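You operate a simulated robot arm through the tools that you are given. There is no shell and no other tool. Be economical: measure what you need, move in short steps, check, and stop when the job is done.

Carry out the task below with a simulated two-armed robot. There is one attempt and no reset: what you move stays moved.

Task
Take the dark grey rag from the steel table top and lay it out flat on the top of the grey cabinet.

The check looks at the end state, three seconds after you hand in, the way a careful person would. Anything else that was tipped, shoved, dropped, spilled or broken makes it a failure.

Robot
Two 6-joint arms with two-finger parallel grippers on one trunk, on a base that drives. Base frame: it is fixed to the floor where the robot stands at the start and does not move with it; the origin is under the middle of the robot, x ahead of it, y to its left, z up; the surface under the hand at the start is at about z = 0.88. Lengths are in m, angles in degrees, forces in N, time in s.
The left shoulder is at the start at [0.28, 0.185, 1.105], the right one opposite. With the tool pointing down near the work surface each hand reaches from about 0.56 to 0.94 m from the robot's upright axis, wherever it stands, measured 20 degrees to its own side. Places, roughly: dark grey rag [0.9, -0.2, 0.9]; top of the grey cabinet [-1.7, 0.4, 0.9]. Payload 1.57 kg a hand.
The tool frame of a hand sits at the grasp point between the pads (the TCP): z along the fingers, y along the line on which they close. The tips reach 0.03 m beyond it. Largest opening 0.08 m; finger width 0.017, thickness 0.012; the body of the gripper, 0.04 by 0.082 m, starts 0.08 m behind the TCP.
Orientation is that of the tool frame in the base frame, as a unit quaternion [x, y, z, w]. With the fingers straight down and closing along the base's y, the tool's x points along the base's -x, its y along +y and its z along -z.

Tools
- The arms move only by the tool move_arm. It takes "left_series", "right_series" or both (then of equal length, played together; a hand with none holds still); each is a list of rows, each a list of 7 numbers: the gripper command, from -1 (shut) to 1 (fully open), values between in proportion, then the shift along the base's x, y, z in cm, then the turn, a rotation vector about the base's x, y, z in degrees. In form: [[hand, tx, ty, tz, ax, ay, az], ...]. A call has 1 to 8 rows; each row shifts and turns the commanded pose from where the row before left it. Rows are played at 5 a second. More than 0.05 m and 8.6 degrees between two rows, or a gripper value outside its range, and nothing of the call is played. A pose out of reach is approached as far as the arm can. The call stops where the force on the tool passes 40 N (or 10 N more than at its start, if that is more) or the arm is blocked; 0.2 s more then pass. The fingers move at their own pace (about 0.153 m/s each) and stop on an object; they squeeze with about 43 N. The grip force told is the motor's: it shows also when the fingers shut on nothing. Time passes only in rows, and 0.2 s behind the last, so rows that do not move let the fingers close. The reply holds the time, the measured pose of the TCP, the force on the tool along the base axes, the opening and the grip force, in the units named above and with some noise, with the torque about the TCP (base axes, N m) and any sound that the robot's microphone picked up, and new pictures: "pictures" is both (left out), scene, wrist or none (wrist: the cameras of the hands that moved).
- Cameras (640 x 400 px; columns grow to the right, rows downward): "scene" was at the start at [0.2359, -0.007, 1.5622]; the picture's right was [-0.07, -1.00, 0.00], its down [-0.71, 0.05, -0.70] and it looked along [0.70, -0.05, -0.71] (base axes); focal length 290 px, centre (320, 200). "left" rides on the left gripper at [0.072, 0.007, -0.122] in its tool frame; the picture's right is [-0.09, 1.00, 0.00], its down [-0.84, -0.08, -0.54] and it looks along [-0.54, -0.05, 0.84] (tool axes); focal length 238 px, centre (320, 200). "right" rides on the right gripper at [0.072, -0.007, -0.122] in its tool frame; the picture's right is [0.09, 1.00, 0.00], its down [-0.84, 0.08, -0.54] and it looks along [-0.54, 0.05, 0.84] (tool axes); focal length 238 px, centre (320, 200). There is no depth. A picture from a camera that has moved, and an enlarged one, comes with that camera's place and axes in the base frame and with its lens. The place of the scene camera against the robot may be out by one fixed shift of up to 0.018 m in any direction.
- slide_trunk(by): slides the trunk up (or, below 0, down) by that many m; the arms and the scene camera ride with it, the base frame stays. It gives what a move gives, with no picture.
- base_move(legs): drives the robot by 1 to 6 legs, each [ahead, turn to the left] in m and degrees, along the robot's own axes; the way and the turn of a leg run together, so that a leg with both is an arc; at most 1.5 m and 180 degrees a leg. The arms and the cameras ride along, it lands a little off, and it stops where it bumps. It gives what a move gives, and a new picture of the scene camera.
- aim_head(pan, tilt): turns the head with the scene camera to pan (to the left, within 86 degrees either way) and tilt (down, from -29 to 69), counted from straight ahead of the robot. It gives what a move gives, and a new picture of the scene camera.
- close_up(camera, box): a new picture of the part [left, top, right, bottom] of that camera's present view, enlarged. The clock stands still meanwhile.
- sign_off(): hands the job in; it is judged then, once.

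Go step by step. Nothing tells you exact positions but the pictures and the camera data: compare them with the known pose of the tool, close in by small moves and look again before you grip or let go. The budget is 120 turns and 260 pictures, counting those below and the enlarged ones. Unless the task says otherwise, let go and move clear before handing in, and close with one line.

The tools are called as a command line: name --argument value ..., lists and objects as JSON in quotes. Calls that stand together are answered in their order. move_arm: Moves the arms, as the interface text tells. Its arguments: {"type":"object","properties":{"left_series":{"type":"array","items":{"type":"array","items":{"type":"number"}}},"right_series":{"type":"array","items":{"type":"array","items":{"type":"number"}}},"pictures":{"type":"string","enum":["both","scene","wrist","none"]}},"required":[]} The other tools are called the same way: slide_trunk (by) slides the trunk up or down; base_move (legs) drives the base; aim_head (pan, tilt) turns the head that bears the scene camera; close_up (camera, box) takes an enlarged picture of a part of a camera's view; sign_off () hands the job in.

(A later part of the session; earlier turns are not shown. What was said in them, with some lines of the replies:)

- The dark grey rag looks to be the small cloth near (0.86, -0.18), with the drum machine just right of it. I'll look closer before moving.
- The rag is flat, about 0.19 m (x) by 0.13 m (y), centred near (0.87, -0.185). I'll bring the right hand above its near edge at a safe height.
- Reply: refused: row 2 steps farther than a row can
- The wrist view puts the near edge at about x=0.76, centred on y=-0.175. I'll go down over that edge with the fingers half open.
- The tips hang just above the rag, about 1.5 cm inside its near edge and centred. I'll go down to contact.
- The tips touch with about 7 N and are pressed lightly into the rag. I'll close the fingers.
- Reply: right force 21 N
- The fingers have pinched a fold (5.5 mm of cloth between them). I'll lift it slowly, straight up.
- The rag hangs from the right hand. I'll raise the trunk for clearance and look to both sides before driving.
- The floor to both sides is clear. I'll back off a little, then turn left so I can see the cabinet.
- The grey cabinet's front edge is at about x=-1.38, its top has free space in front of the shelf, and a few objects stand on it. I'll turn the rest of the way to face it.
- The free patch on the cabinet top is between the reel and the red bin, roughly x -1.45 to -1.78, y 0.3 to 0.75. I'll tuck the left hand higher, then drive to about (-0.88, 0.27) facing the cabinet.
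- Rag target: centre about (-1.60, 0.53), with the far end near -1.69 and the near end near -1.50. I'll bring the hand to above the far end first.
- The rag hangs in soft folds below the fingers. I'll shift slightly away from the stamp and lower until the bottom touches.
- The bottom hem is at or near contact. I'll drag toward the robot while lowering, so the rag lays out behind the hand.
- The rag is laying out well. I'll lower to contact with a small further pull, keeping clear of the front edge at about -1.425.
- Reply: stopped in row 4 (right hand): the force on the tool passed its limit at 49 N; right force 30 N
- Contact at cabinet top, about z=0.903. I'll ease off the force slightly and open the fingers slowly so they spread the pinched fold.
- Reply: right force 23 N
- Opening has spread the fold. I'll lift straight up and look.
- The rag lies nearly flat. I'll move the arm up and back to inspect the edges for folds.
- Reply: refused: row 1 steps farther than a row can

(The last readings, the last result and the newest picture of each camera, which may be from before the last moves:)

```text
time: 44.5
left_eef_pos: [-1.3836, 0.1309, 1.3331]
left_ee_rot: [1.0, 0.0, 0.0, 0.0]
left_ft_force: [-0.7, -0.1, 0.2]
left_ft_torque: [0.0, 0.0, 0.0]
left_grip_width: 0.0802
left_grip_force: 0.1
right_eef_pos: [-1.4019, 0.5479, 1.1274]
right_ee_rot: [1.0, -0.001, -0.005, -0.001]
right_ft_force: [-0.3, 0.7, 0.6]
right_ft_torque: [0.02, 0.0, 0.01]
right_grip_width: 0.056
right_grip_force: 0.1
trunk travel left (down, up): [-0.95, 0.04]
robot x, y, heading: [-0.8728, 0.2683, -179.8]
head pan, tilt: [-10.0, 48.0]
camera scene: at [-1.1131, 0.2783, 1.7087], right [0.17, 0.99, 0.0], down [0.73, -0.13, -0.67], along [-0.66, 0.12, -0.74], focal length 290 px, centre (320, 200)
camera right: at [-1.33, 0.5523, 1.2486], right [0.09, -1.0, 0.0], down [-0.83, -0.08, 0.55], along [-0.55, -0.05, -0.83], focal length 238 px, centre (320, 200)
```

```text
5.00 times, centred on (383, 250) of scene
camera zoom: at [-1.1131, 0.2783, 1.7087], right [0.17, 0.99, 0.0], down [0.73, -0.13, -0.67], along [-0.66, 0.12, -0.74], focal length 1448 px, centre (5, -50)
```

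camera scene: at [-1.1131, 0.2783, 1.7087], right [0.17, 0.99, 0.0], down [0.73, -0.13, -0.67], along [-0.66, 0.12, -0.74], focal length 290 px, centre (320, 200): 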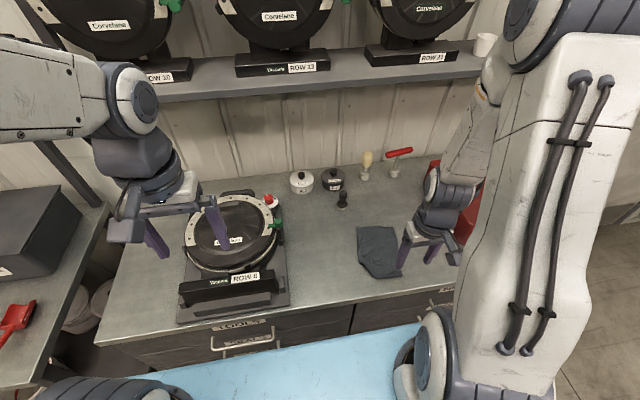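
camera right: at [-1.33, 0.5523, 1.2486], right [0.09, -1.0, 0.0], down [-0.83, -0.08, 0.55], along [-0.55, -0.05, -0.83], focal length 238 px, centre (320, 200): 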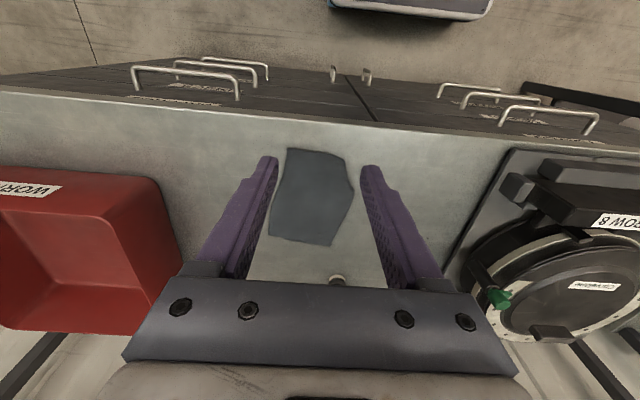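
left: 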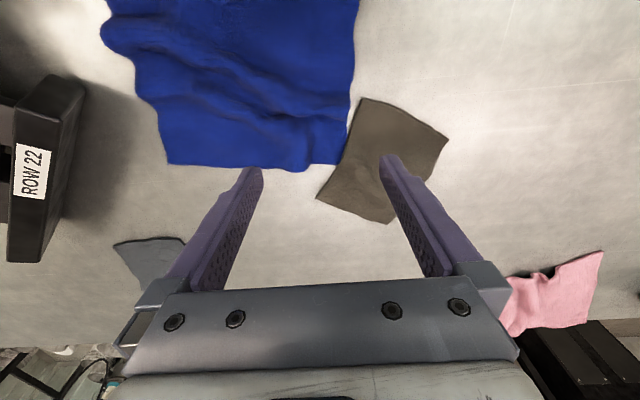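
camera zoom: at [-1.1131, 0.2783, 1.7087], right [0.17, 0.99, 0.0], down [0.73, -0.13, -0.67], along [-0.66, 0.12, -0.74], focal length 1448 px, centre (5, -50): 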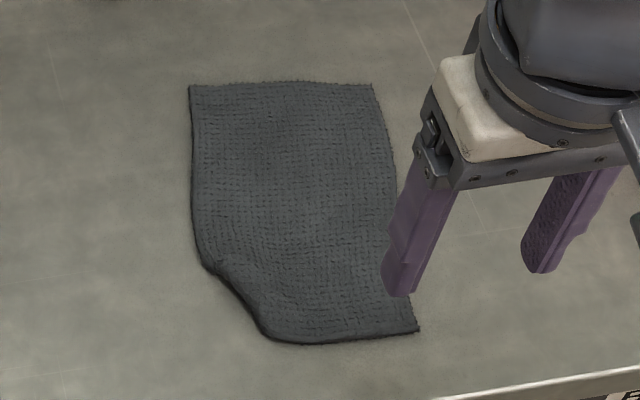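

The near-left corner (toward the reel) is tucked under by about 3–4 cm; the rest is flat. I'll re-pinch the near edge close to its right end, lift it, and lay it back while moving right so the corner trails out.

move_arm --right_series '[[0, -3.5, 1, 0, 0, 0, 0], [0, -3.5, 1, 0, 0, 0, 0], [0, -2.3, 0.5, -3, 0, 0, 0], [0, 0, 0, -4.5, 0, 0, 0], [0, 0, 0, -4.5, 0, 0, 0], [0, 0, 0, -4, 0, 0, 0], [0, 0, 0, -1.5, 0, 0, 0]]'

```text
time: 46.1
left_eef_pos: [-1.3827, 0.1312, 1.3316]
left_ee_rot: [1.0, 0.0, 0.0, 0.0]
left_ft_force: [-0.3, -0.4, -0.1]
left_ft_torque: [0.02, 0.03, -0.04]
left_grip_width: 0.08
left_grip_force: 0.1
right_eef_pos: [-1.4967, 0.5715, 0.9535]
right_ee_rot: [1.0, 0.0, -0.006, -0.002]
right_ft_force: [0.8, 0.4, -0.7]
right_ft_torque: [-0.03, 0.01, -0.01]
right_grip_width: 0.0401
right_grip_force: 0.0
trunk travel left (down, up): [-0.95, 0.04]
robot x, y, heading: [-0.8699, 0.2654, -180.0]
head pan, tilt: [-10.0, 48.0]
camera scene: at [-1.1134, 0.2784, 1.7086], right [0.17, 0.98, 0.0], down [0.73, -0.13, -0.67], along [-0.66, 0.12, -0.74], focal length 290 px, centre (320, 200)
camera right: at [-1.4251, 0.5772, 1.0736], right [0.09, -1.0, 0.0], down [-0.83, -0.08, 0.55], along [-0.55, -0.05, -0.83], focal length 238 px, centre (320, 200)
```

scene: 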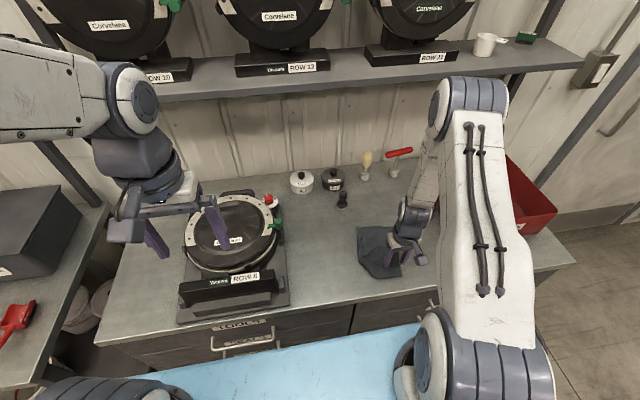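
right: 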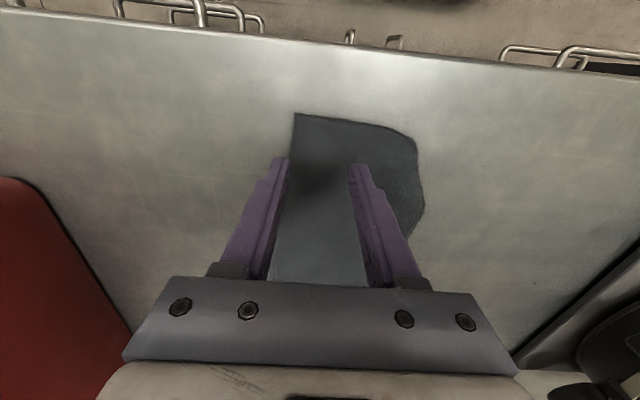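

Relative to the fingers, the near edge lies about 3 cm closer to me and slightly left. I'll adjust and narrow the opening, then go down.

move_arm --right_series '[[-0.2, 1.5, -1, 0, 0, 0, 0], [-0.2, 0, 0, -1, 0, 0, 0], [-0.2, 0, 0, -0.7, 0, 0, 0], [-0.2, 0, 0, -0.4, 0, 0, 0], [-0.2, 0, 0, 0, 0, 0, 0]]' --pictures "wrist"

```text
time: 47.3
left_eef_pos: [-1.3825, 0.1306, 1.3323]
left_ee_rot: [1.0, -0.001, 0.0, 0.001]
left_ft_force: [-0.3, -0.3, -0.1]
left_ft_torque: [-0.01, 0.01, -0.02]
left_grip_width: 0.0803
left_grip_force: 0.1
right_eef_pos: [-1.483, 0.5612, 0.9327]
right_ee_rot: [1.0, -0.001, -0.006, -0.001]
right_ft_force: [0.2, -1.7, 13.9]
right_ft_torque: [-0.11, 0.0, 0.0]
right_grip_width: 0.0319
right_grip_force: 0.1
trunk travel left (down, up): [-0.95, 0.04]
robot x, y, heading: [-0.8675, 0.268, -179.7]
head pan, tilt: [-10.0, 48.0]
camera right: at [-1.4102, 0.5663, 1.0532], right [0.09, -1.0, 0.0], down [-0.83, -0.08, 0.55], along [-0.55, -0.05, -0.83], focal length 238 px, centre (320, 200)
```

right: 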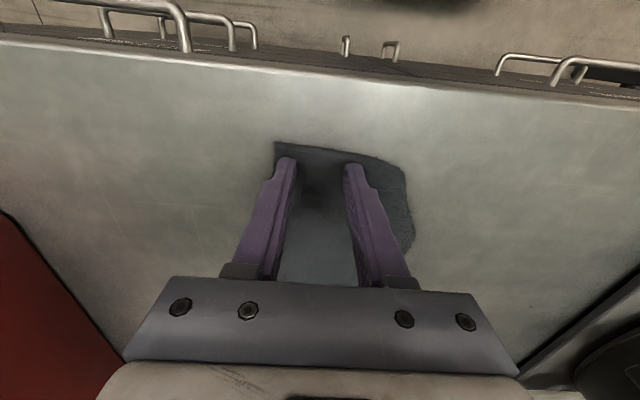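

The pinch is well placed at the right end of the near edge. I'll close, then lift the edge about 9 cm.

move_arm --right_series '[[-0.6, 0, 0, 0, 0, 0, 0], [-1, 0, 0, 0, 0, 0, 0], [-1, 0, 0, 0, 0, 0, 0], [-1, 0, 0, 2, 0, 0, 0], [-1, -0.5, 0, 3, 0, 0, 0], [-1, -1.5, 0, 4, 0, 0, 0], [-1, 0, 0, 0, 0, 0, 0]]'

close_up --camera "scene" --box '[335, 190, 455, 290]'

```text
time: 48.9
left_eef_pos: [-1.3822, 0.1303, 1.3323]
left_ee_rot: [1.0, -0.001, 0.0, 0.0]
left_ft_force: [-0.1, -0.5, -0.5]
left_ft_torque: [-0.05, 0.01, 0.03]
left_grip_width: 0.08
left_grip_force: 0.0
right_eef_pos: [-1.5009, 0.5608, 1.0232]
right_ee_rot: [1.0, -0.001, -0.004, 0.0]
right_ft_force: [0.4, 0.2, -0.3]
right_ft_torque: [0.04, -0.01, 0.05]
right_grip_width: 0.0041
right_grip_force: 24.9
trunk travel left (down, up): [-0.95, 0.04]
robot x, y, heading: [-0.8698, 0.2667, -179.9]
head pan, tilt: [-10.0, 48.0]
camera scene: at [-1.113, 0.2782, 1.7086], right [0.17, 0.98, 0.0], down [0.73, -0.13, -0.67], along [-0.66, 0.12, -0.74], focal length 290 px, centre (320, 200)
camera right: at [-1.4289, 0.5665, 1.1429], right [0.09, -1.0, 0.0], down [-0.83, -0.08, 0.55], along [-0.55, -0.05, -0.84], focal length 238 px, centre (320, 200)
```

scene: 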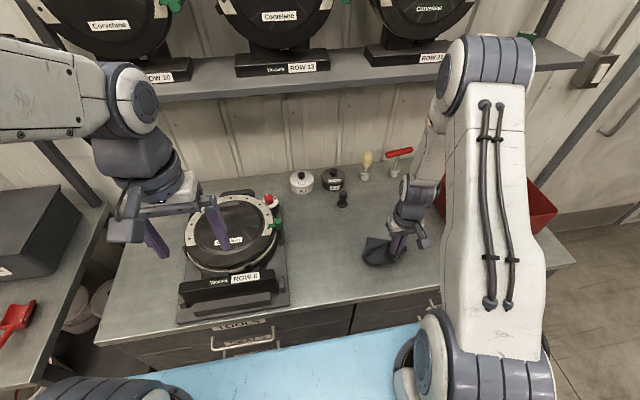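
right: 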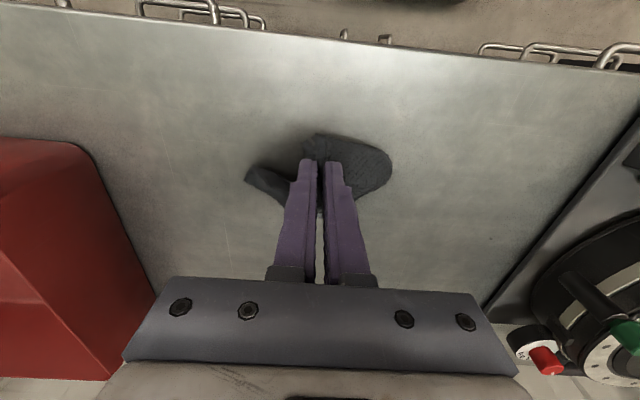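

```text
4.00 times, centred on (395, 240) of scene
camera zoom: at [-1.113, 0.2782, 1.7086], right [0.17, 0.98, 0.0], down [0.73, -0.13, -0.67], along [-0.66, 0.12, -0.74], focal length 1158 px, centre (20, 40)
```

zoom: 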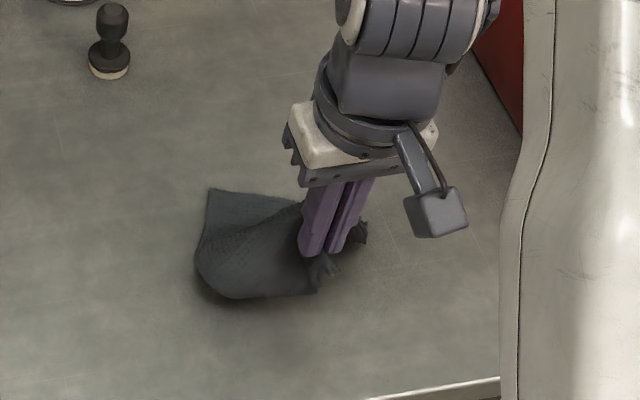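

The left side is still curled under at the table. I'll lift further so it hangs free.

move_arm --right_series '[[-1, -1, 0, 3, 0, 0, 0], [-1, -1, 0, 3, 0, 0, 0], [-1, 0, 0, 2, 0, 0, 0], [-1, 0, 0, 0, 0, 0, 0]]' --pictures "wrist"

close_up --camera "scene" --box '[335, 170, 455, 270]'

```text
time: 49.9
left_eef_pos: [-1.3828, 0.1296, 1.3318]
left_ee_rot: [1.0, 0.0, -0.001, 0.0]
left_ft_force: [0.6, 0.5, -1.0]
left_ft_torque: [0.01, -0.01, 0.0]
left_grip_width: 0.08
left_grip_force: 0.0
right_eef_pos: [-1.5238, 0.56, 1.1033]
right_ee_rot: [1.0, -0.001, -0.005, -0.002]
right_ft_force: [-0.3, -0.7, 0.3]
right_ft_torque: [-0.02, 0.02, 0.03]
right_grip_width: 0.0041
right_grip_force: 24.8
trunk travel left (down, up): [-0.95, 0.04]
robot x, y, heading: [-0.8752, 0.2672, -180.1]
head pan, tilt: [-10.0, 48.0]
camera right: at [-1.4504, 0.5659, 1.2233], right [0.09, -1.0, 0.0], down [-0.83, -0.08, 0.55], along [-0.55, -0.05, -0.83], focal length 238 px, centre (320, 200)
```

right: 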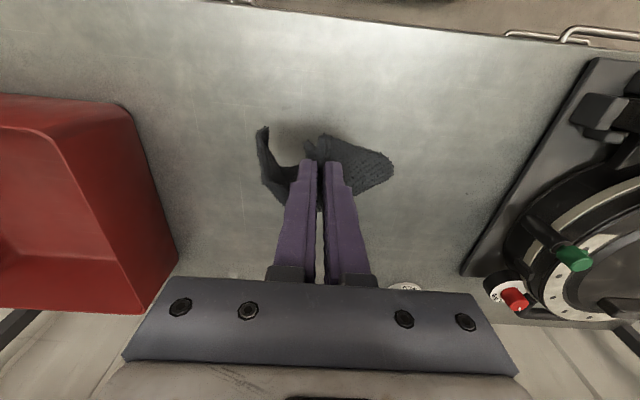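

```text
4.00 times, centred on (395, 220) of scene
camera zoom: at [-1.1131, 0.2783, 1.7086], right [0.17, 0.98, 0.0], down [0.73, -0.13, -0.67], along [-0.66, 0.12, -0.74], focal length 1158 px, centre (20, 120)
```

zoom: 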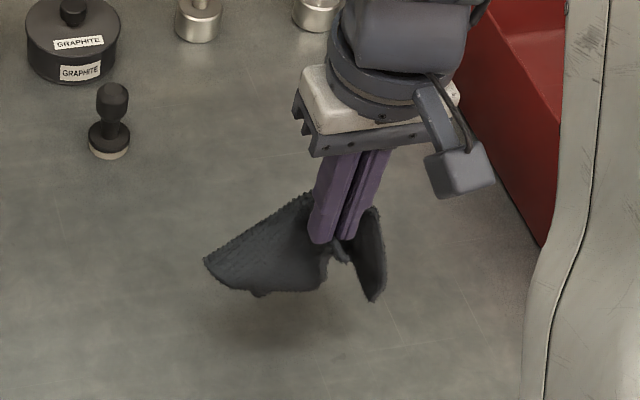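

The rag is free again and now held near one corner. I'll re-lay it by dragging diagonally (toward me and right), so the cloth trails away from the held corner.

move_arm --right_series '[[-1, -3, -2, 2, 0, 0, 0], [-1, -3, -2, 1, 0, 0, 0], [-1, -3, -2, 0, 0, 0, 0], [-1, 0, 0, -2, 0, 0, 0], [-1, 0, 0, -2, 0, 0, 0], [-1, 0, 0, 0, 0, 0, 0]]' --pictures "none"

close_up --camera "scene" --box '[325, 150, 445, 250]'

```text
time: 51.3
left_eef_pos: [-1.3841, 0.1307, 1.3322]
left_ee_rot: [1.0, 0.0, 0.0, 0.0]
left_ft_force: [-0.5, -0.3, -0.1]
left_ft_torque: [0.0, 0.02, -0.01]
left_grip_width: 0.0799
left_grip_force: 0.1
right_eef_pos: [-1.6119, 0.5011, 1.0932]
right_ee_rot: [1.0, -0.001, -0.005, -0.002]
right_ft_force: [-0.6, -0.4, -0.4]
right_ft_torque: [0.0, 0.0, 0.03]
right_grip_width: 0.0041
right_grip_force: 24.9
trunk travel left (down, up): [-0.95, 0.04]
robot x, y, heading: [-0.8723, 0.2654, -179.9]
head pan, tilt: [-10.0, 48.0]
```

```text
4.00 times, centred on (385, 200) of scene
camera zoom: at [-1.1134, 0.2783, 1.7086], right [0.17, 0.99, 0.0], down [0.73, -0.13, -0.67], along [-0.66, 0.12, -0.74], focal length 1158 px, centre (60, 200)
```

zoom: 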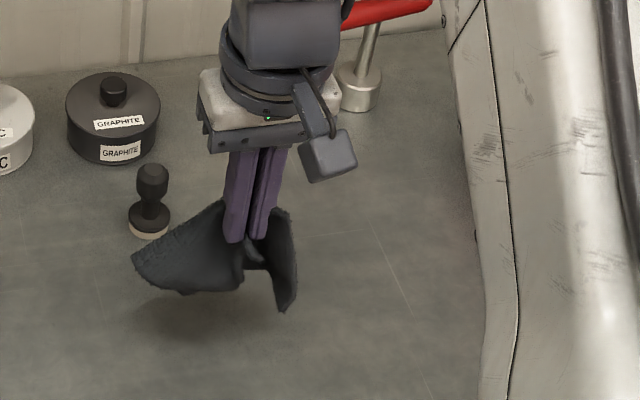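

move_arm --right_series '[[-1, 1.5, 1, -2.5, 0, 0, 0], [-1, 2.2, 1.5, -2.5, 0, 0, 0], [-1, 2.5, 1.5, -2.5, 0, 0, 0], [-1, 2.5, 1.5, -2.5, 0, 0, 0], [-1, 2.2, 1.2, -2, 0, 0, 0], [-1, 1.5, 1, -1.5, 0, 0, 0]]'

close_up --camera "scene" --box '[325, 180, 445, 280]'

```text
time: 52.7
left_eef_pos: [-1.3826, 0.1313, 1.3319]
left_ee_rot: [1.0, -0.001, 0.0, 0.0]
left_ft_force: [0.0, -0.9, 0.4]
left_ft_torque: [0.01, 0.04, 0.0]
left_grip_width: 0.0801
left_grip_force: 0.1
right_eef_pos: [-1.4874, 0.5779, 0.9571]
right_ee_rot: [1.0, -0.001, -0.005, -0.002]
right_ft_force: [0.0, 0.9, -0.8]
right_ft_torque: [-0.01, -0.03, 0.04]
right_grip_width: 0.0042
right_grip_force: 24.8
trunk travel left (down, up): [-0.95, 0.04]
robot x, y, heading: [-0.8716, 0.2643, -180.1]
head pan, tilt: [-10.0, 48.0]
camera scene: at [-1.1132, 0.2784, 1.7087], right [0.17, 0.98, 0.0], down [0.73, -0.13, -0.67], along [-0.66, 0.12, -0.74], focal length 290 px, centre (320, 200)
camera right: at [-1.4145, 0.5835, 1.0764], right [0.09, -1.0, 0.0], down [-0.83, -0.08, 0.55], along [-0.55, -0.05, -0.83], focal length 238 px, centre (320, 200)
```

scene: 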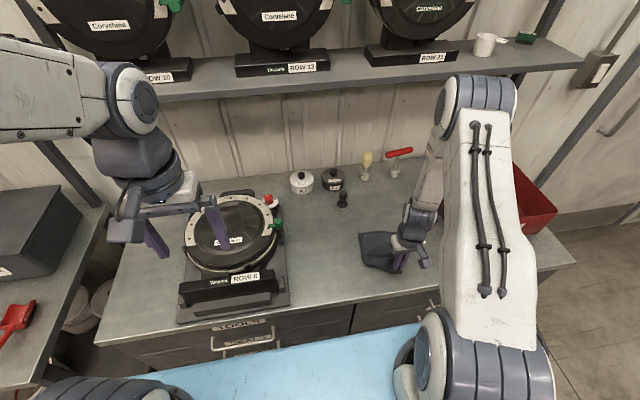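
right: 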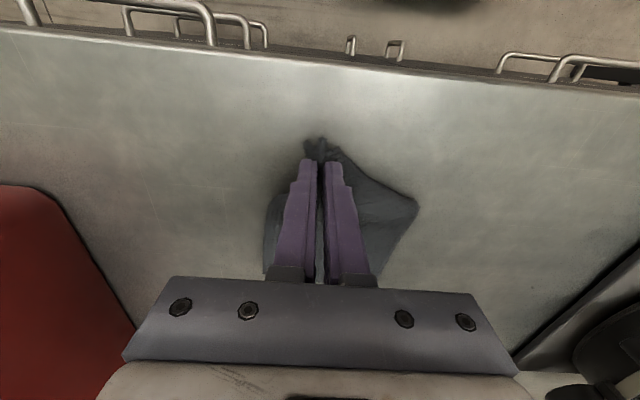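

```text
4.00 times, centred on (385, 230) of scene
camera zoom: at [-1.1132, 0.2784, 1.7087], right [0.17, 0.98, 0.0], down [0.73, -0.13, -0.67], along [-0.66, 0.12, -0.74], focal length 1158 px, centre (60, 80)
```

zoom: 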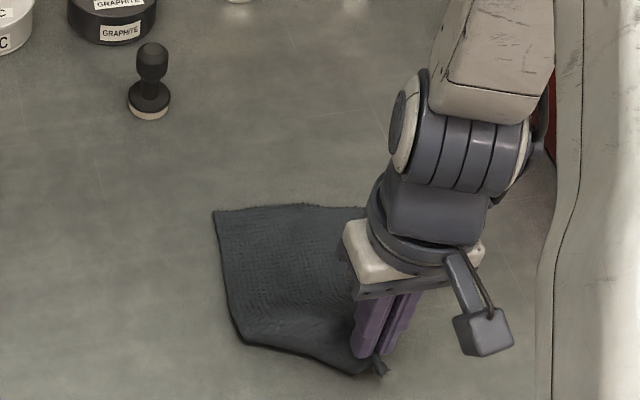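

Excellent: the near-left corner is now out. I'll lower to contact with a small diagonal pull.

move_arm --right_series '[[-1, 0.4, 0.5, -1, 0, 0, 0], [-1, 0.2, 0.3, -0.8, 0, 0, 0], [-1, 0, 0, -0.5, 0, 0, 0], [-0.8, 0, 0, 0, 0, 0, 0], [-0.6, 0, 0, 0, 0, 0, 0], [-0.4, 0, 0, 0, 0, 0, 0], [-0.2, 0, 0, 0, 0, 0, 0], [0, 0, 0, 0, 0, 0, 0]]' --pictures "wrist"

```text
time: 54.5
left_eef_pos: [-1.3825, 0.1312, 1.3327]
left_ee_rot: [1.0, -0.001, 0.0, 0.0]
left_ft_force: [-0.1, -1.2, -0.6]
left_ft_torque: [0.04, -0.01, -0.01]
left_grip_width: 0.0803
left_grip_force: 0.1
right_eef_pos: [-1.4825, 0.5886, 0.9338]
right_ee_rot: [1.0, -0.001, -0.005, -0.002]
right_ft_force: [0.4, 1.8, 8.1]
right_ft_torque: [-0.15, 0.01, -0.02]
right_grip_width: 0.0379
right_grip_force: 0.1
trunk travel left (down, up): [-0.95, 0.04]
robot x, y, heading: [-0.8686, 0.2654, -179.8]
head pan, tilt: [-10.0, 48.0]
camera right: at [-1.4097, 0.5923, 1.0547], right [0.09, -1.0, -0.01], down [-0.83, -0.08, 0.55], along [-0.55, -0.05, -0.83], focal length 238 px, centre (320, 200)
```

right: 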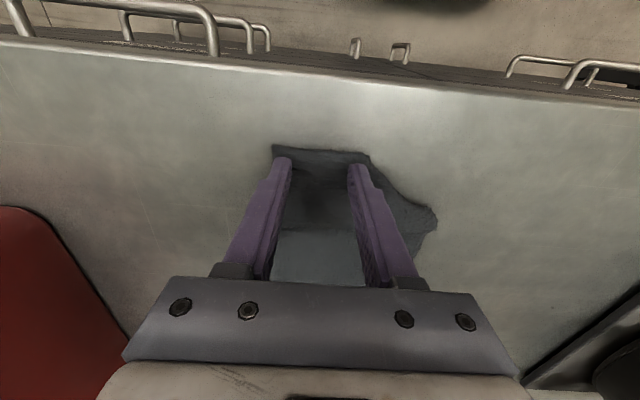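

move_arm --right_series '[[0, 0, 0, 1, 0, 0, 0], [0, 0, 0, 3, 0, 0, 0], [0.2, 0, 0, 4.5, 0, 0, 0], [0.4, 0, 1, 4.5, 0, 0, 0], [0.4, 2, 3, 3, 0, 0, 0], [0.4, 2, 4, 1, 0, 0, 0], [0.4, 1, 4, 1, 0, 0, 0], [0.4, 1, 4, 1, 0, 0, 0]]'

close_up --camera "scene" --box '[335, 210, 431, 290]'

close_up --camera "right" --box '[260, 60, 500, 260]'

```text
time: 56.3
left_eef_pos: [-1.3832, 0.1313, 1.3336]
left_ee_rot: [1.0, -0.001, 0.001, 0.0]
left_ft_force: [0.0, 0.2, 0.0]
left_ft_torque: [0.01, -0.02, 0.06]
left_grip_width: 0.08
left_grip_force: 0.0
right_eef_pos: [-1.4229, 0.7469, 1.1234]
right_ee_rot: [1.0, -0.001, -0.005, 0.0]
right_ft_force: [0.5, -0.8, 1.0]
right_ft_torque: [-0.03, -0.03, -0.01]
right_grip_width: 0.0561
right_grip_force: 0.0
trunk travel left (down, up): [-0.95, 0.04]
robot x, y, heading: [-0.8684, 0.2661, -180.0]
head pan, tilt: [-10.0, 48.0]
camera scene: at [-1.1133, 0.2784, 1.7086], right [0.17, 0.99, 0.0], down [0.73, -0.13, -0.67], along [-0.66, 0.12, -0.74], focal length 290 px, centre (320, 200)
camera right: at [-1.35, 0.7527, 1.2443], right [0.09, -1.0, 0.0], down [-0.83, -0.08, 0.55], along [-0.55, -0.05, -0.83], focal length 238 px, centre (320, 200)
```

scene: 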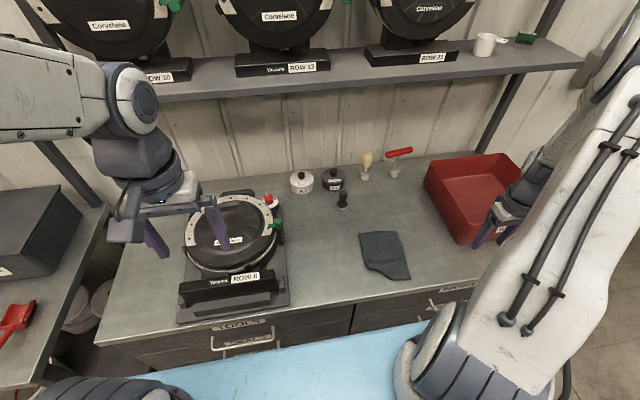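
right: 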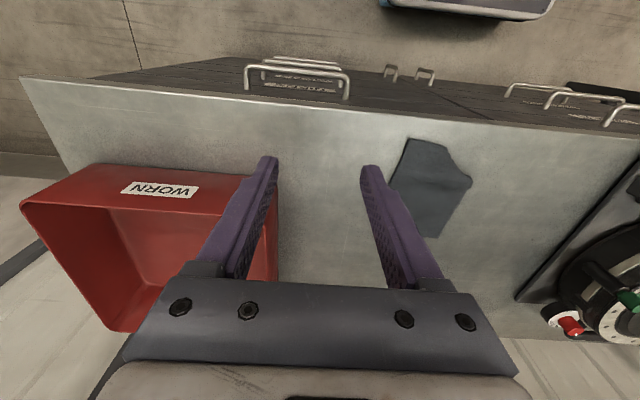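

```text
5.00 times, centred on (383, 250) of scene
camera zoom: at [-1.1133, 0.2784, 1.7086], right [0.17, 0.99, 0.0], down [0.73, -0.13, -0.67], along [-0.66, 0.12, -0.74], focal length 1448 px, centre (5, -50)
```

zoom: 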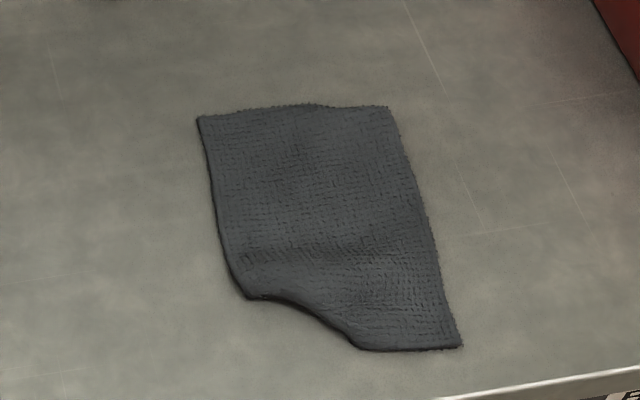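

```text
2.00 times, centred on (380, 160) of right
camera zoom: at [-1.35, 0.7527, 1.2443], right [0.09, -1.0, 0.0], down [-0.83, -0.08, 0.55], along [-0.55, -0.05, -0.83], focal length 477 px, centre (200, 280)
```

zoom: 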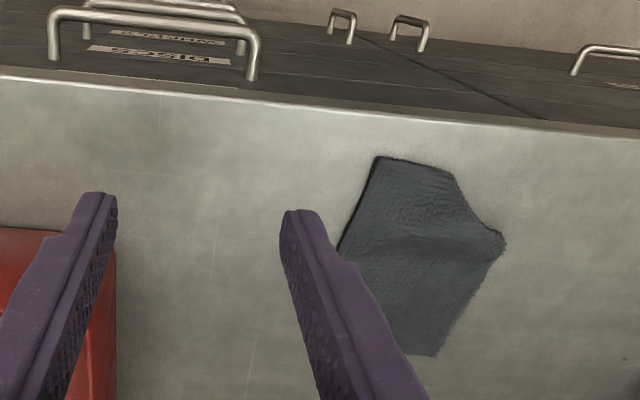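

Part of the near edge on the left is still rolled under. Dragging the rag from its far edge (away and to the right) should make that flap trail out, so I'll go to the far edge.

move_arm --right_series '[[0.2, -3, -3.5, 0, 0, 0, 0], [0.2, -3, -3.5, 0, 0, 0, 0], [0, -3.5, -3.4, 0, 0, 0, 0], [0, -3.5, -3.4, 0, 0, 0, 0], [0, -3.6, -3.4, 0, 0, 0, 0], [0, -3.6, 0, -3, 0, 0, 0], [0, 0, 0, -4.5, 0, 0, 0], [0, 0, 0, -4.5, 0, 0, 0]]'

```text
time: 58.1
left_eef_pos: [-1.3834, 0.131, 1.3325]
left_ee_rot: [1.0, -0.001, -0.001, -0.001]
left_ft_force: [0.0, 0.6, -0.3]
left_ft_torque: [0.01, 0.01, -0.01]
left_grip_width: 0.0802
left_grip_force: 0.0
right_eef_pos: [-1.6262, 0.5749, 1.0026]
right_ee_rot: [1.0, -0.001, -0.005, -0.002]
right_ft_force: [-0.6, -0.1, -0.4]
right_ft_torque: [0.0, -0.03, -0.01]
right_grip_width: 0.0402
right_grip_force: 0.1
trunk travel left (down, up): [-0.95, 0.04]
robot x, y, heading: [-0.87, 0.2648, -180.0]
head pan, tilt: [-10.0, 48.0]
camera scene: at [-1.1131, 0.2783, 1.7087], right [0.17, 0.99, 0.0], down [0.73, -0.13, -0.67], along [-0.66, 0.12, -0.74], focal length 290 px, centre (320, 200)
camera right: at [-1.5534, 0.5808, 1.1234], right [0.09, -1.0, 0.0], down [-0.83, -0.08, 0.55], along [-0.55, -0.05, -0.83], focal length 238 px, centre (320, 200)
```

scene: 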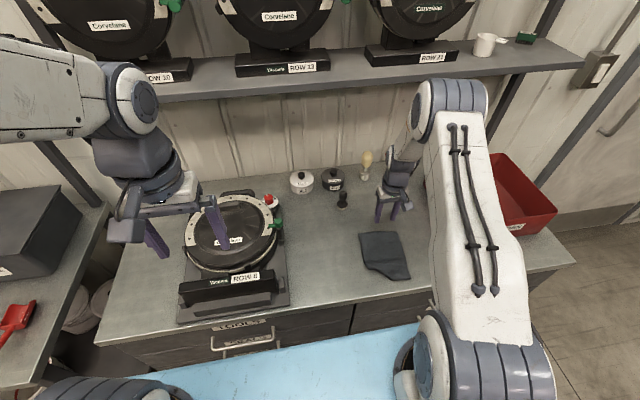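
right: 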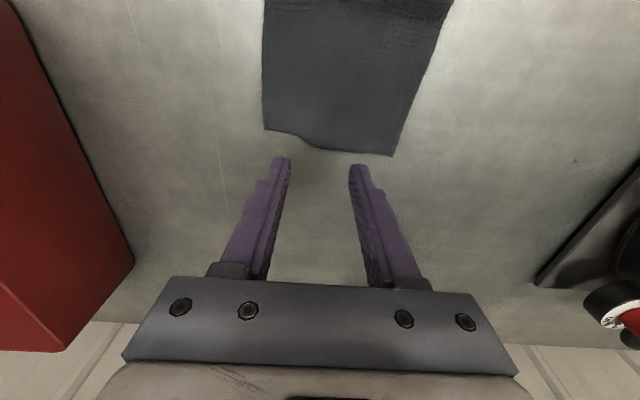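

Allowing for perspective, the hand is about 1.4 cm inside the far edge. I'll descend to contact there and pinch.

move_arm --right_series '[[0, 0.2, 0, -4, 0, 0, 0], [0, 0, 0, -1.8, 0, 0, 0], [0, 0, 0, -0.7, 0, 0, 0], [0, 0, 0, -0.5, 0, 0, 0], [0, 0, 0, 0, 0, 0, 0]]' --pictures "wrist"

```text
time: 59.3
left_eef_pos: [-1.3821, 0.1311, 1.3317]
left_ee_rot: [1.0, 0.0, 0.0, 0.0]
left_ft_force: [-0.3, -0.6, -0.6]
left_ft_torque: [0.03, 0.05, 0.04]
left_grip_width: 0.0799
left_grip_force: 0.0
right_eef_pos: [-1.6232, 0.575, 0.9339]
right_ee_rot: [1.0, -0.001, -0.006, -0.002]
right_ft_force: [-1.0, -0.5, 4.5]
right_ft_torque: [0.05, 0.0, 0.01]
right_grip_width: 0.0396
right_grip_force: 0.1
trunk travel left (down, up): [-0.95, 0.04]
robot x, y, heading: [-0.8708, 0.2656, -179.9]
head pan, tilt: [-10.0, 48.0]
camera right: at [-1.5515, 0.5802, 1.055], right [0.09, -1.0, 0.0], down [-0.83, -0.08, 0.55], along [-0.55, -0.05, -0.83], focal length 238 px, centre (320, 200)
```

right: 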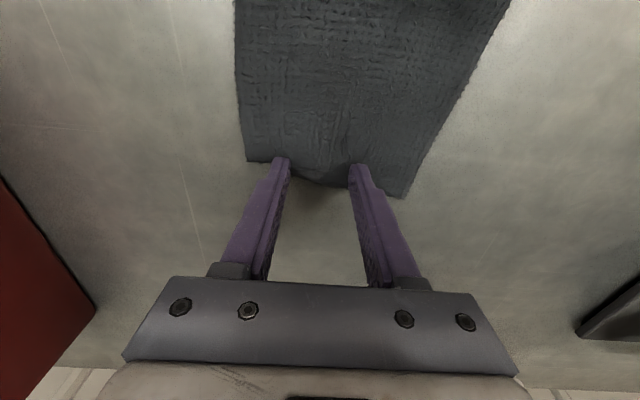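

The tips are right on the far edge; I need about 1.3 cm more inside. I'll hop up, shift, press and pinch.

move_arm --right_series '[[0, 0, 0, 1, 0, 0, 0], [0, 1.3, -0.3, 0, 0, 0, 0], [0, 0, 0, -0.8, 0, 0, 0], [0, 0, 0, -0.35, 0, 0, 0], [-0.5, 0, 0, 0, 0, 0, 0], [-1, 0, 0, 0, 0, 0, 0], [-1, 0, 0, 0, 0, 0, 0], [-1, 0, 0, 0, 0, 0, 0]]' --pictures "wrist"

```text
time: 61.1
left_eef_pos: [-1.3822, 0.1316, 1.3323]
left_ee_rot: [1.0, -0.001, 0.0, 0.0]
left_ft_force: [0.0, -0.2, 0.6]
left_ft_torque: [-0.01, -0.01, 0.03]
left_grip_width: 0.0802
left_grip_force: 0.0
right_eef_pos: [-1.6104, 0.5714, 0.9336]
right_ee_rot: [1.0, -0.001, -0.007, -0.001]
right_ft_force: [-2.9, 1.4, 18.4]
right_ft_torque: [0.23, 0.12, -0.01]
right_grip_width: 0.0045
right_grip_force: 25.0
trunk travel left (down, up): [-0.95, 0.04]
robot x, y, heading: [-0.872, 0.2676, -179.8]
head pan, tilt: [-10.0, 48.0]
camera right: at [-1.5375, 0.5764, 1.0537], right [0.09, -1.0, -0.01], down [-0.83, -0.08, 0.55], along [-0.55, -0.05, -0.83], focal length 238 px, centre (320, 200)
```

right: 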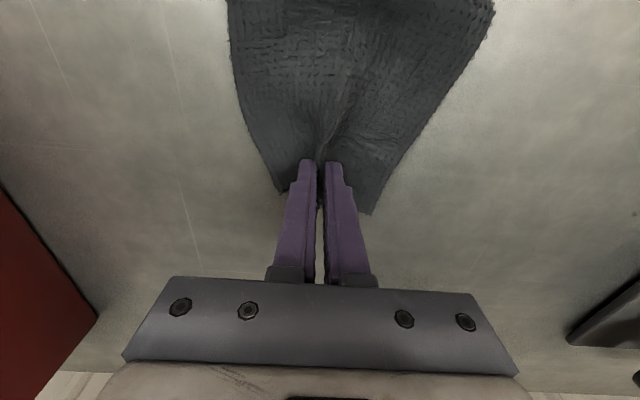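

Pinched. I'll raise slightly and drag the rag away and right about 9 cm so the rolled edge trails out.

move_arm --right_series '[[-1, 0, 0, 1, 0, 0, 0], [-1, -1.5, 0.7, 0.3, 0, 0, 0], [-1, -1.5, 0.8, 0, 0, 0, 0], [-1, -1.5, 0.8, 0, 0, 0, 0], [-1, -1.5, 0.8, 0, 0, 0, 0], [-1, -1.5, 0.8, 0, 0, 0, 0], [-1, -1, 0.5, 0, 0, 0, 0], [-1, 0, 0, 0, 0, 0, 0]]'

close_up --camera "scene" --box '[335, 200, 431, 280]'

```text
time: 62.9
left_eef_pos: [-1.3835, 0.1308, 1.3315]
left_ee_rot: [1.0, 0.0, 0.0, 0.0]
left_ft_force: [-0.1, 0.7, -0.2]
left_ft_torque: [0.0, -0.02, 0.01]
left_grip_width: 0.0802
left_grip_force: 0.0
right_eef_pos: [-1.6947, 0.6155, 0.9462]
right_ee_rot: [1.0, -0.001, -0.006, -0.002]
right_ft_force: [0.7, -0.4, -0.3]
right_ft_torque: [0.05, 0.02, -0.04]
right_grip_width: 0.0042
right_grip_force: 24.9
trunk travel left (down, up): [-0.95, 0.04]
robot x, y, heading: [-0.872, 0.2651, -179.9]
head pan, tilt: [-10.0, 48.0]
camera scene: at [-1.1133, 0.2784, 1.7086], right [0.17, 0.98, 0.0], down [0.73, -0.13, -0.67], along [-0.66, 0.12, -0.74], focal length 290 px, centre (320, 200)
camera right: at [-1.6217, 0.62, 1.0667], right [0.09, -1.0, 0.0], down [-0.83, -0.08, 0.55], along [-0.55, -0.05, -0.83], focal length 238 px, centre (320, 200)
```

scene: 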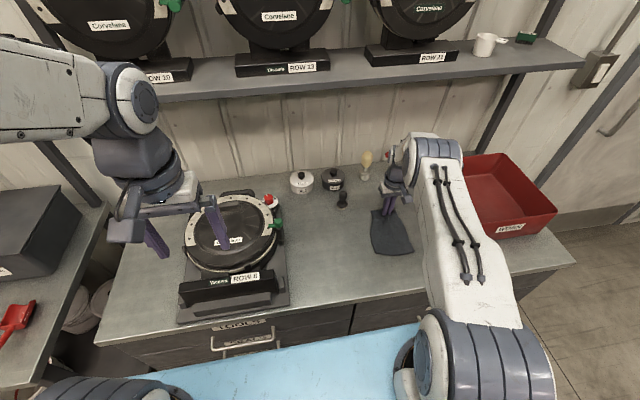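
right: 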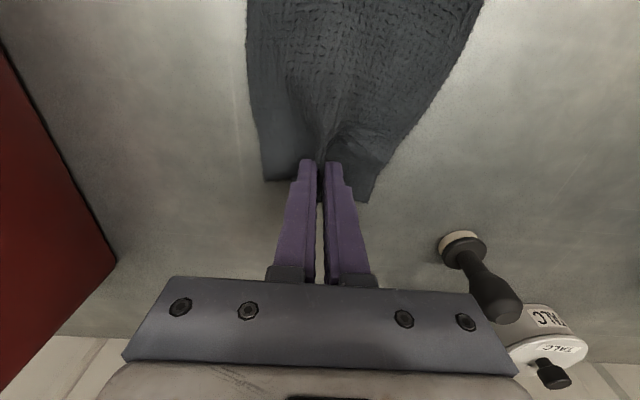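

```text
5.00 times, centred on (383, 240) of scene
camera zoom: at [-1.1133, 0.2784, 1.7086], right [0.17, 0.98, 0.0], down [0.73, -0.13, -0.67], along [-0.66, 0.12, -0.74], focal length 1448 px, centre (5, 0)
```

zoom: 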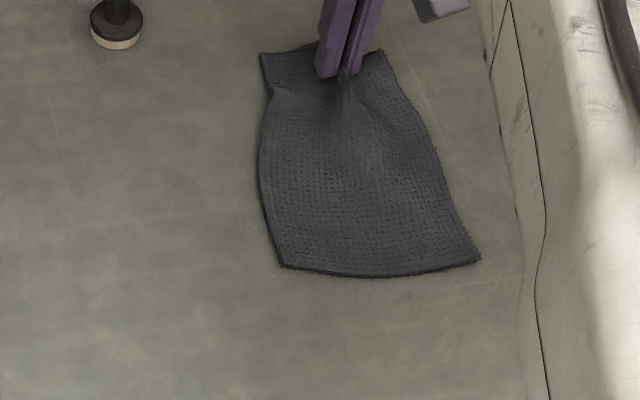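

That worked: the near corners are square and flat now. I'll lower to light contact and open slowly to spread the pinch.

move_arm --right_series '[[-1, -0.2, 0, -0.9, 0, 0, 0], [-1, 0, 0, -0.45, 0, 0, 0], [-0.75, 0, 0, 0, 0, 0, 0], [-0.5, 0, 0, 0, 0, 0, 0], [-0.3, 0, 0, 0, 0, 0, 0], [-0.1, 0, 0, 0, 0, 0, 0], [0.1, 0, 0, 0, 0, 0, 0]]' --pictures "wrist"

close_up --camera "scene" --box '[335, 200, 431, 280]'

```text
time: 64.5
left_eef_pos: [-1.3825, 0.1319, 1.3326]
left_ee_rot: [1.0, -0.001, 0.0, 0.0]
left_ft_force: [0.3, 0.9, 0.5]
left_ft_torque: [0.0, 0.02, 0.01]
left_grip_width: 0.0801
left_grip_force: 0.0
right_eef_pos: [-1.697, 0.6156, 0.9343]
right_ee_rot: [1.0, -0.001, -0.006, -0.002]
right_ft_force: [-0.6, -0.6, 8.7]
right_ft_torque: [0.07, 0.03, -0.03]
right_grip_width: 0.04
right_grip_force: 0.0
trunk travel left (down, up): [-0.95, 0.04]
robot x, y, heading: [-0.8712, 0.2677, -179.6]
head pan, tilt: [-10.0, 48.0]
camera right: at [-1.6242, 0.6204, 1.0539], right [0.09, -1.0, 0.0], down [-0.83, -0.08, 0.55], along [-0.55, -0.05, -0.83], focal length 238 px, centre (320, 200)
```

right: 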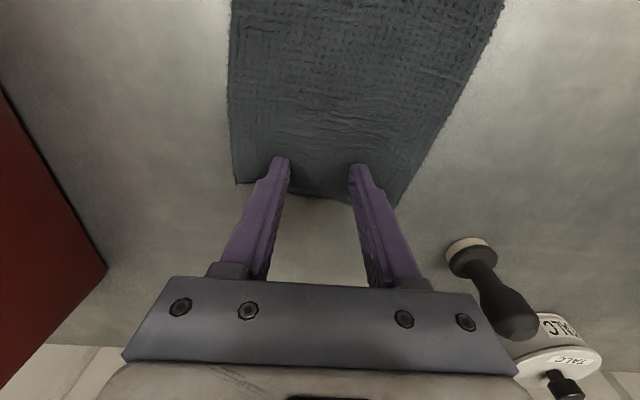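

```text
5.00 times, centred on (383, 240) of scene
camera zoom: at [-1.1128, 0.2782, 1.7087], right [0.17, 0.98, 0.0], down [0.73, -0.13, -0.67], along [-0.66, 0.12, -0.74], focal length 1448 px, centre (5, 0)
```

zoom: 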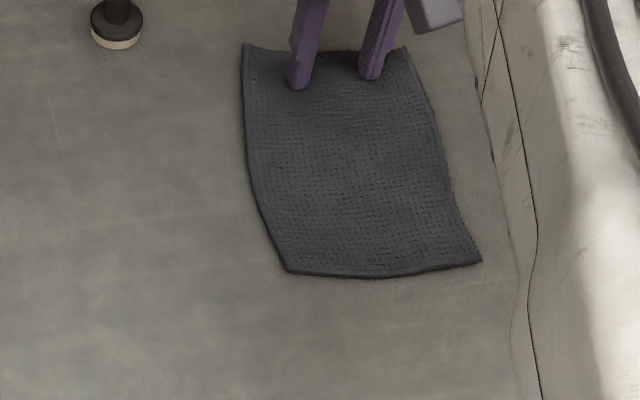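

The rag is fully spread with all four corners visible. I'll lift straight up and withdraw.

move_arm --right_series '[[0.1, 0, 0, 1, 0, 0, 0], [0.1, 0, 0, 3, 0, 0, 0], [0.1, 0, 0, 4.5, 0, 0, 0], [0.1, 0, 0, 4.5, 0, 0, 0], [0.1, 3, 0, 3.5, 0, 0, 0], [0.1, 4.5, 0, 2, 0, 0, 0], [0.1, 4.9, 0, 0, 0, 0, 0], [0.1, 4.9, 0, 0, 0, 0, 0]]' --pictures "none"

move_arm --right_series '[[0.1, 4.5, 0, 2, 0, 0, 0], [0.1, 4.5, 0, 2, 0, 0, 0], [0.1, 2, 4, 2, 0, 0, 0]]'

close_up --camera "scene" --box '[335, 200, 431, 280]'

```text
time: 66.3
left_eef_pos: [-1.383, 0.1313, 1.3331]
left_ee_rot: [1.0, -0.001, 0.0, 0.001]
left_ft_force: [0.4, 1.1, -0.1]
left_ft_torque: [0.01, -0.04, 0.03]
left_grip_width: 0.0801
left_grip_force: 0.0
right_eef_pos: [-1.5209, 0.6139, 1.1154]
right_ee_rot: [1.0, -0.001, -0.006, -0.003]
right_ft_force: [0.3, 0.9, 0.3]
right_ft_torque: [-0.05, -0.01, -0.04]
right_grip_width: 0.0441
right_grip_force: 0.1
trunk travel left (down, up): [-0.95, 0.04]
robot x, y, heading: [-0.8724, 0.2649, -180.0]
head pan, tilt: [-10.0, 48.0]
```

```text
time: 67.1
left_eef_pos: [-1.3819, 0.1317, 1.3331]
left_ee_rot: [1.0, 0.0, 0.0, 0.001]
left_ft_force: [0.0, -1.0, -0.2]
left_ft_torque: [0.02, 0.02, -0.03]
left_grip_width: 0.0799
left_grip_force: 0.1
right_eef_pos: [-1.412, 0.6554, 1.1748]
right_ee_rot: [1.0, -0.001, -0.005, 0.0]
right_ft_force: [0.4, 0.5, 0.3]
right_ft_torque: [0.01, 0.01, 0.01]
right_grip_width: 0.0442
right_grip_force: 0.1
trunk travel left (down, up): [-0.95, 0.04]
robot x, y, heading: [-0.8698, 0.2686, -179.9]
head pan, tilt: [-10.0, 48.0]
camera scene: at [-1.1132, 0.2782, 1.7086], right [0.17, 0.99, 0.0], down [0.73, -0.13, -0.67], along [-0.66, 0.12, -0.74], focal length 290 px, centre (320, 200)
camera right: at [-1.3394, 0.6607, 1.2958], right [0.09, -1.0, 0.0], down [-0.83, -0.08, 0.55], along [-0.55, -0.05, -0.83], focal length 238 px, centre (320, 200)
```

scene: 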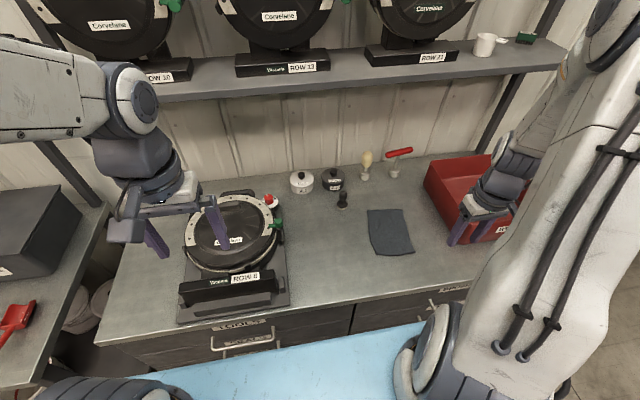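
right: 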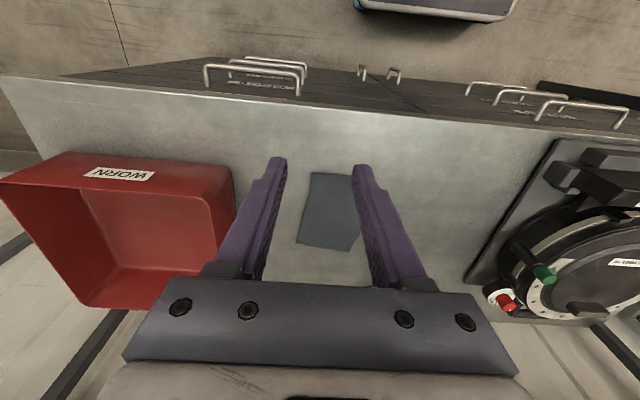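

```text
5.00 times, centred on (383, 240) of scene
camera zoom: at [-1.1132, 0.2782, 1.7086], right [0.17, 0.99, 0.0], down [0.73, -0.13, -0.67], along [-0.66, 0.12, -0.74], focal length 1448 px, centre (5, 0)
```

zoom: 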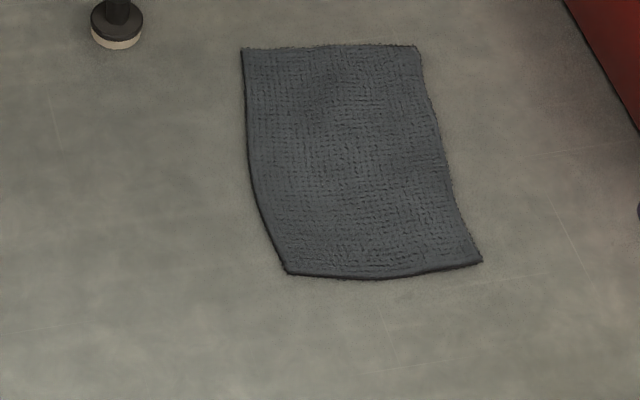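

The rag lies flat and unfolded on the cabinet top with all four corners out, both hands are clear, and nothing else has moved. I'm handing in.

sign_off

```text
The job is handed in.
```

The dark grey rag now lies flat and unfolded on top of the grey cabinet, with the hands clear and nothing else disturbed that I could see.
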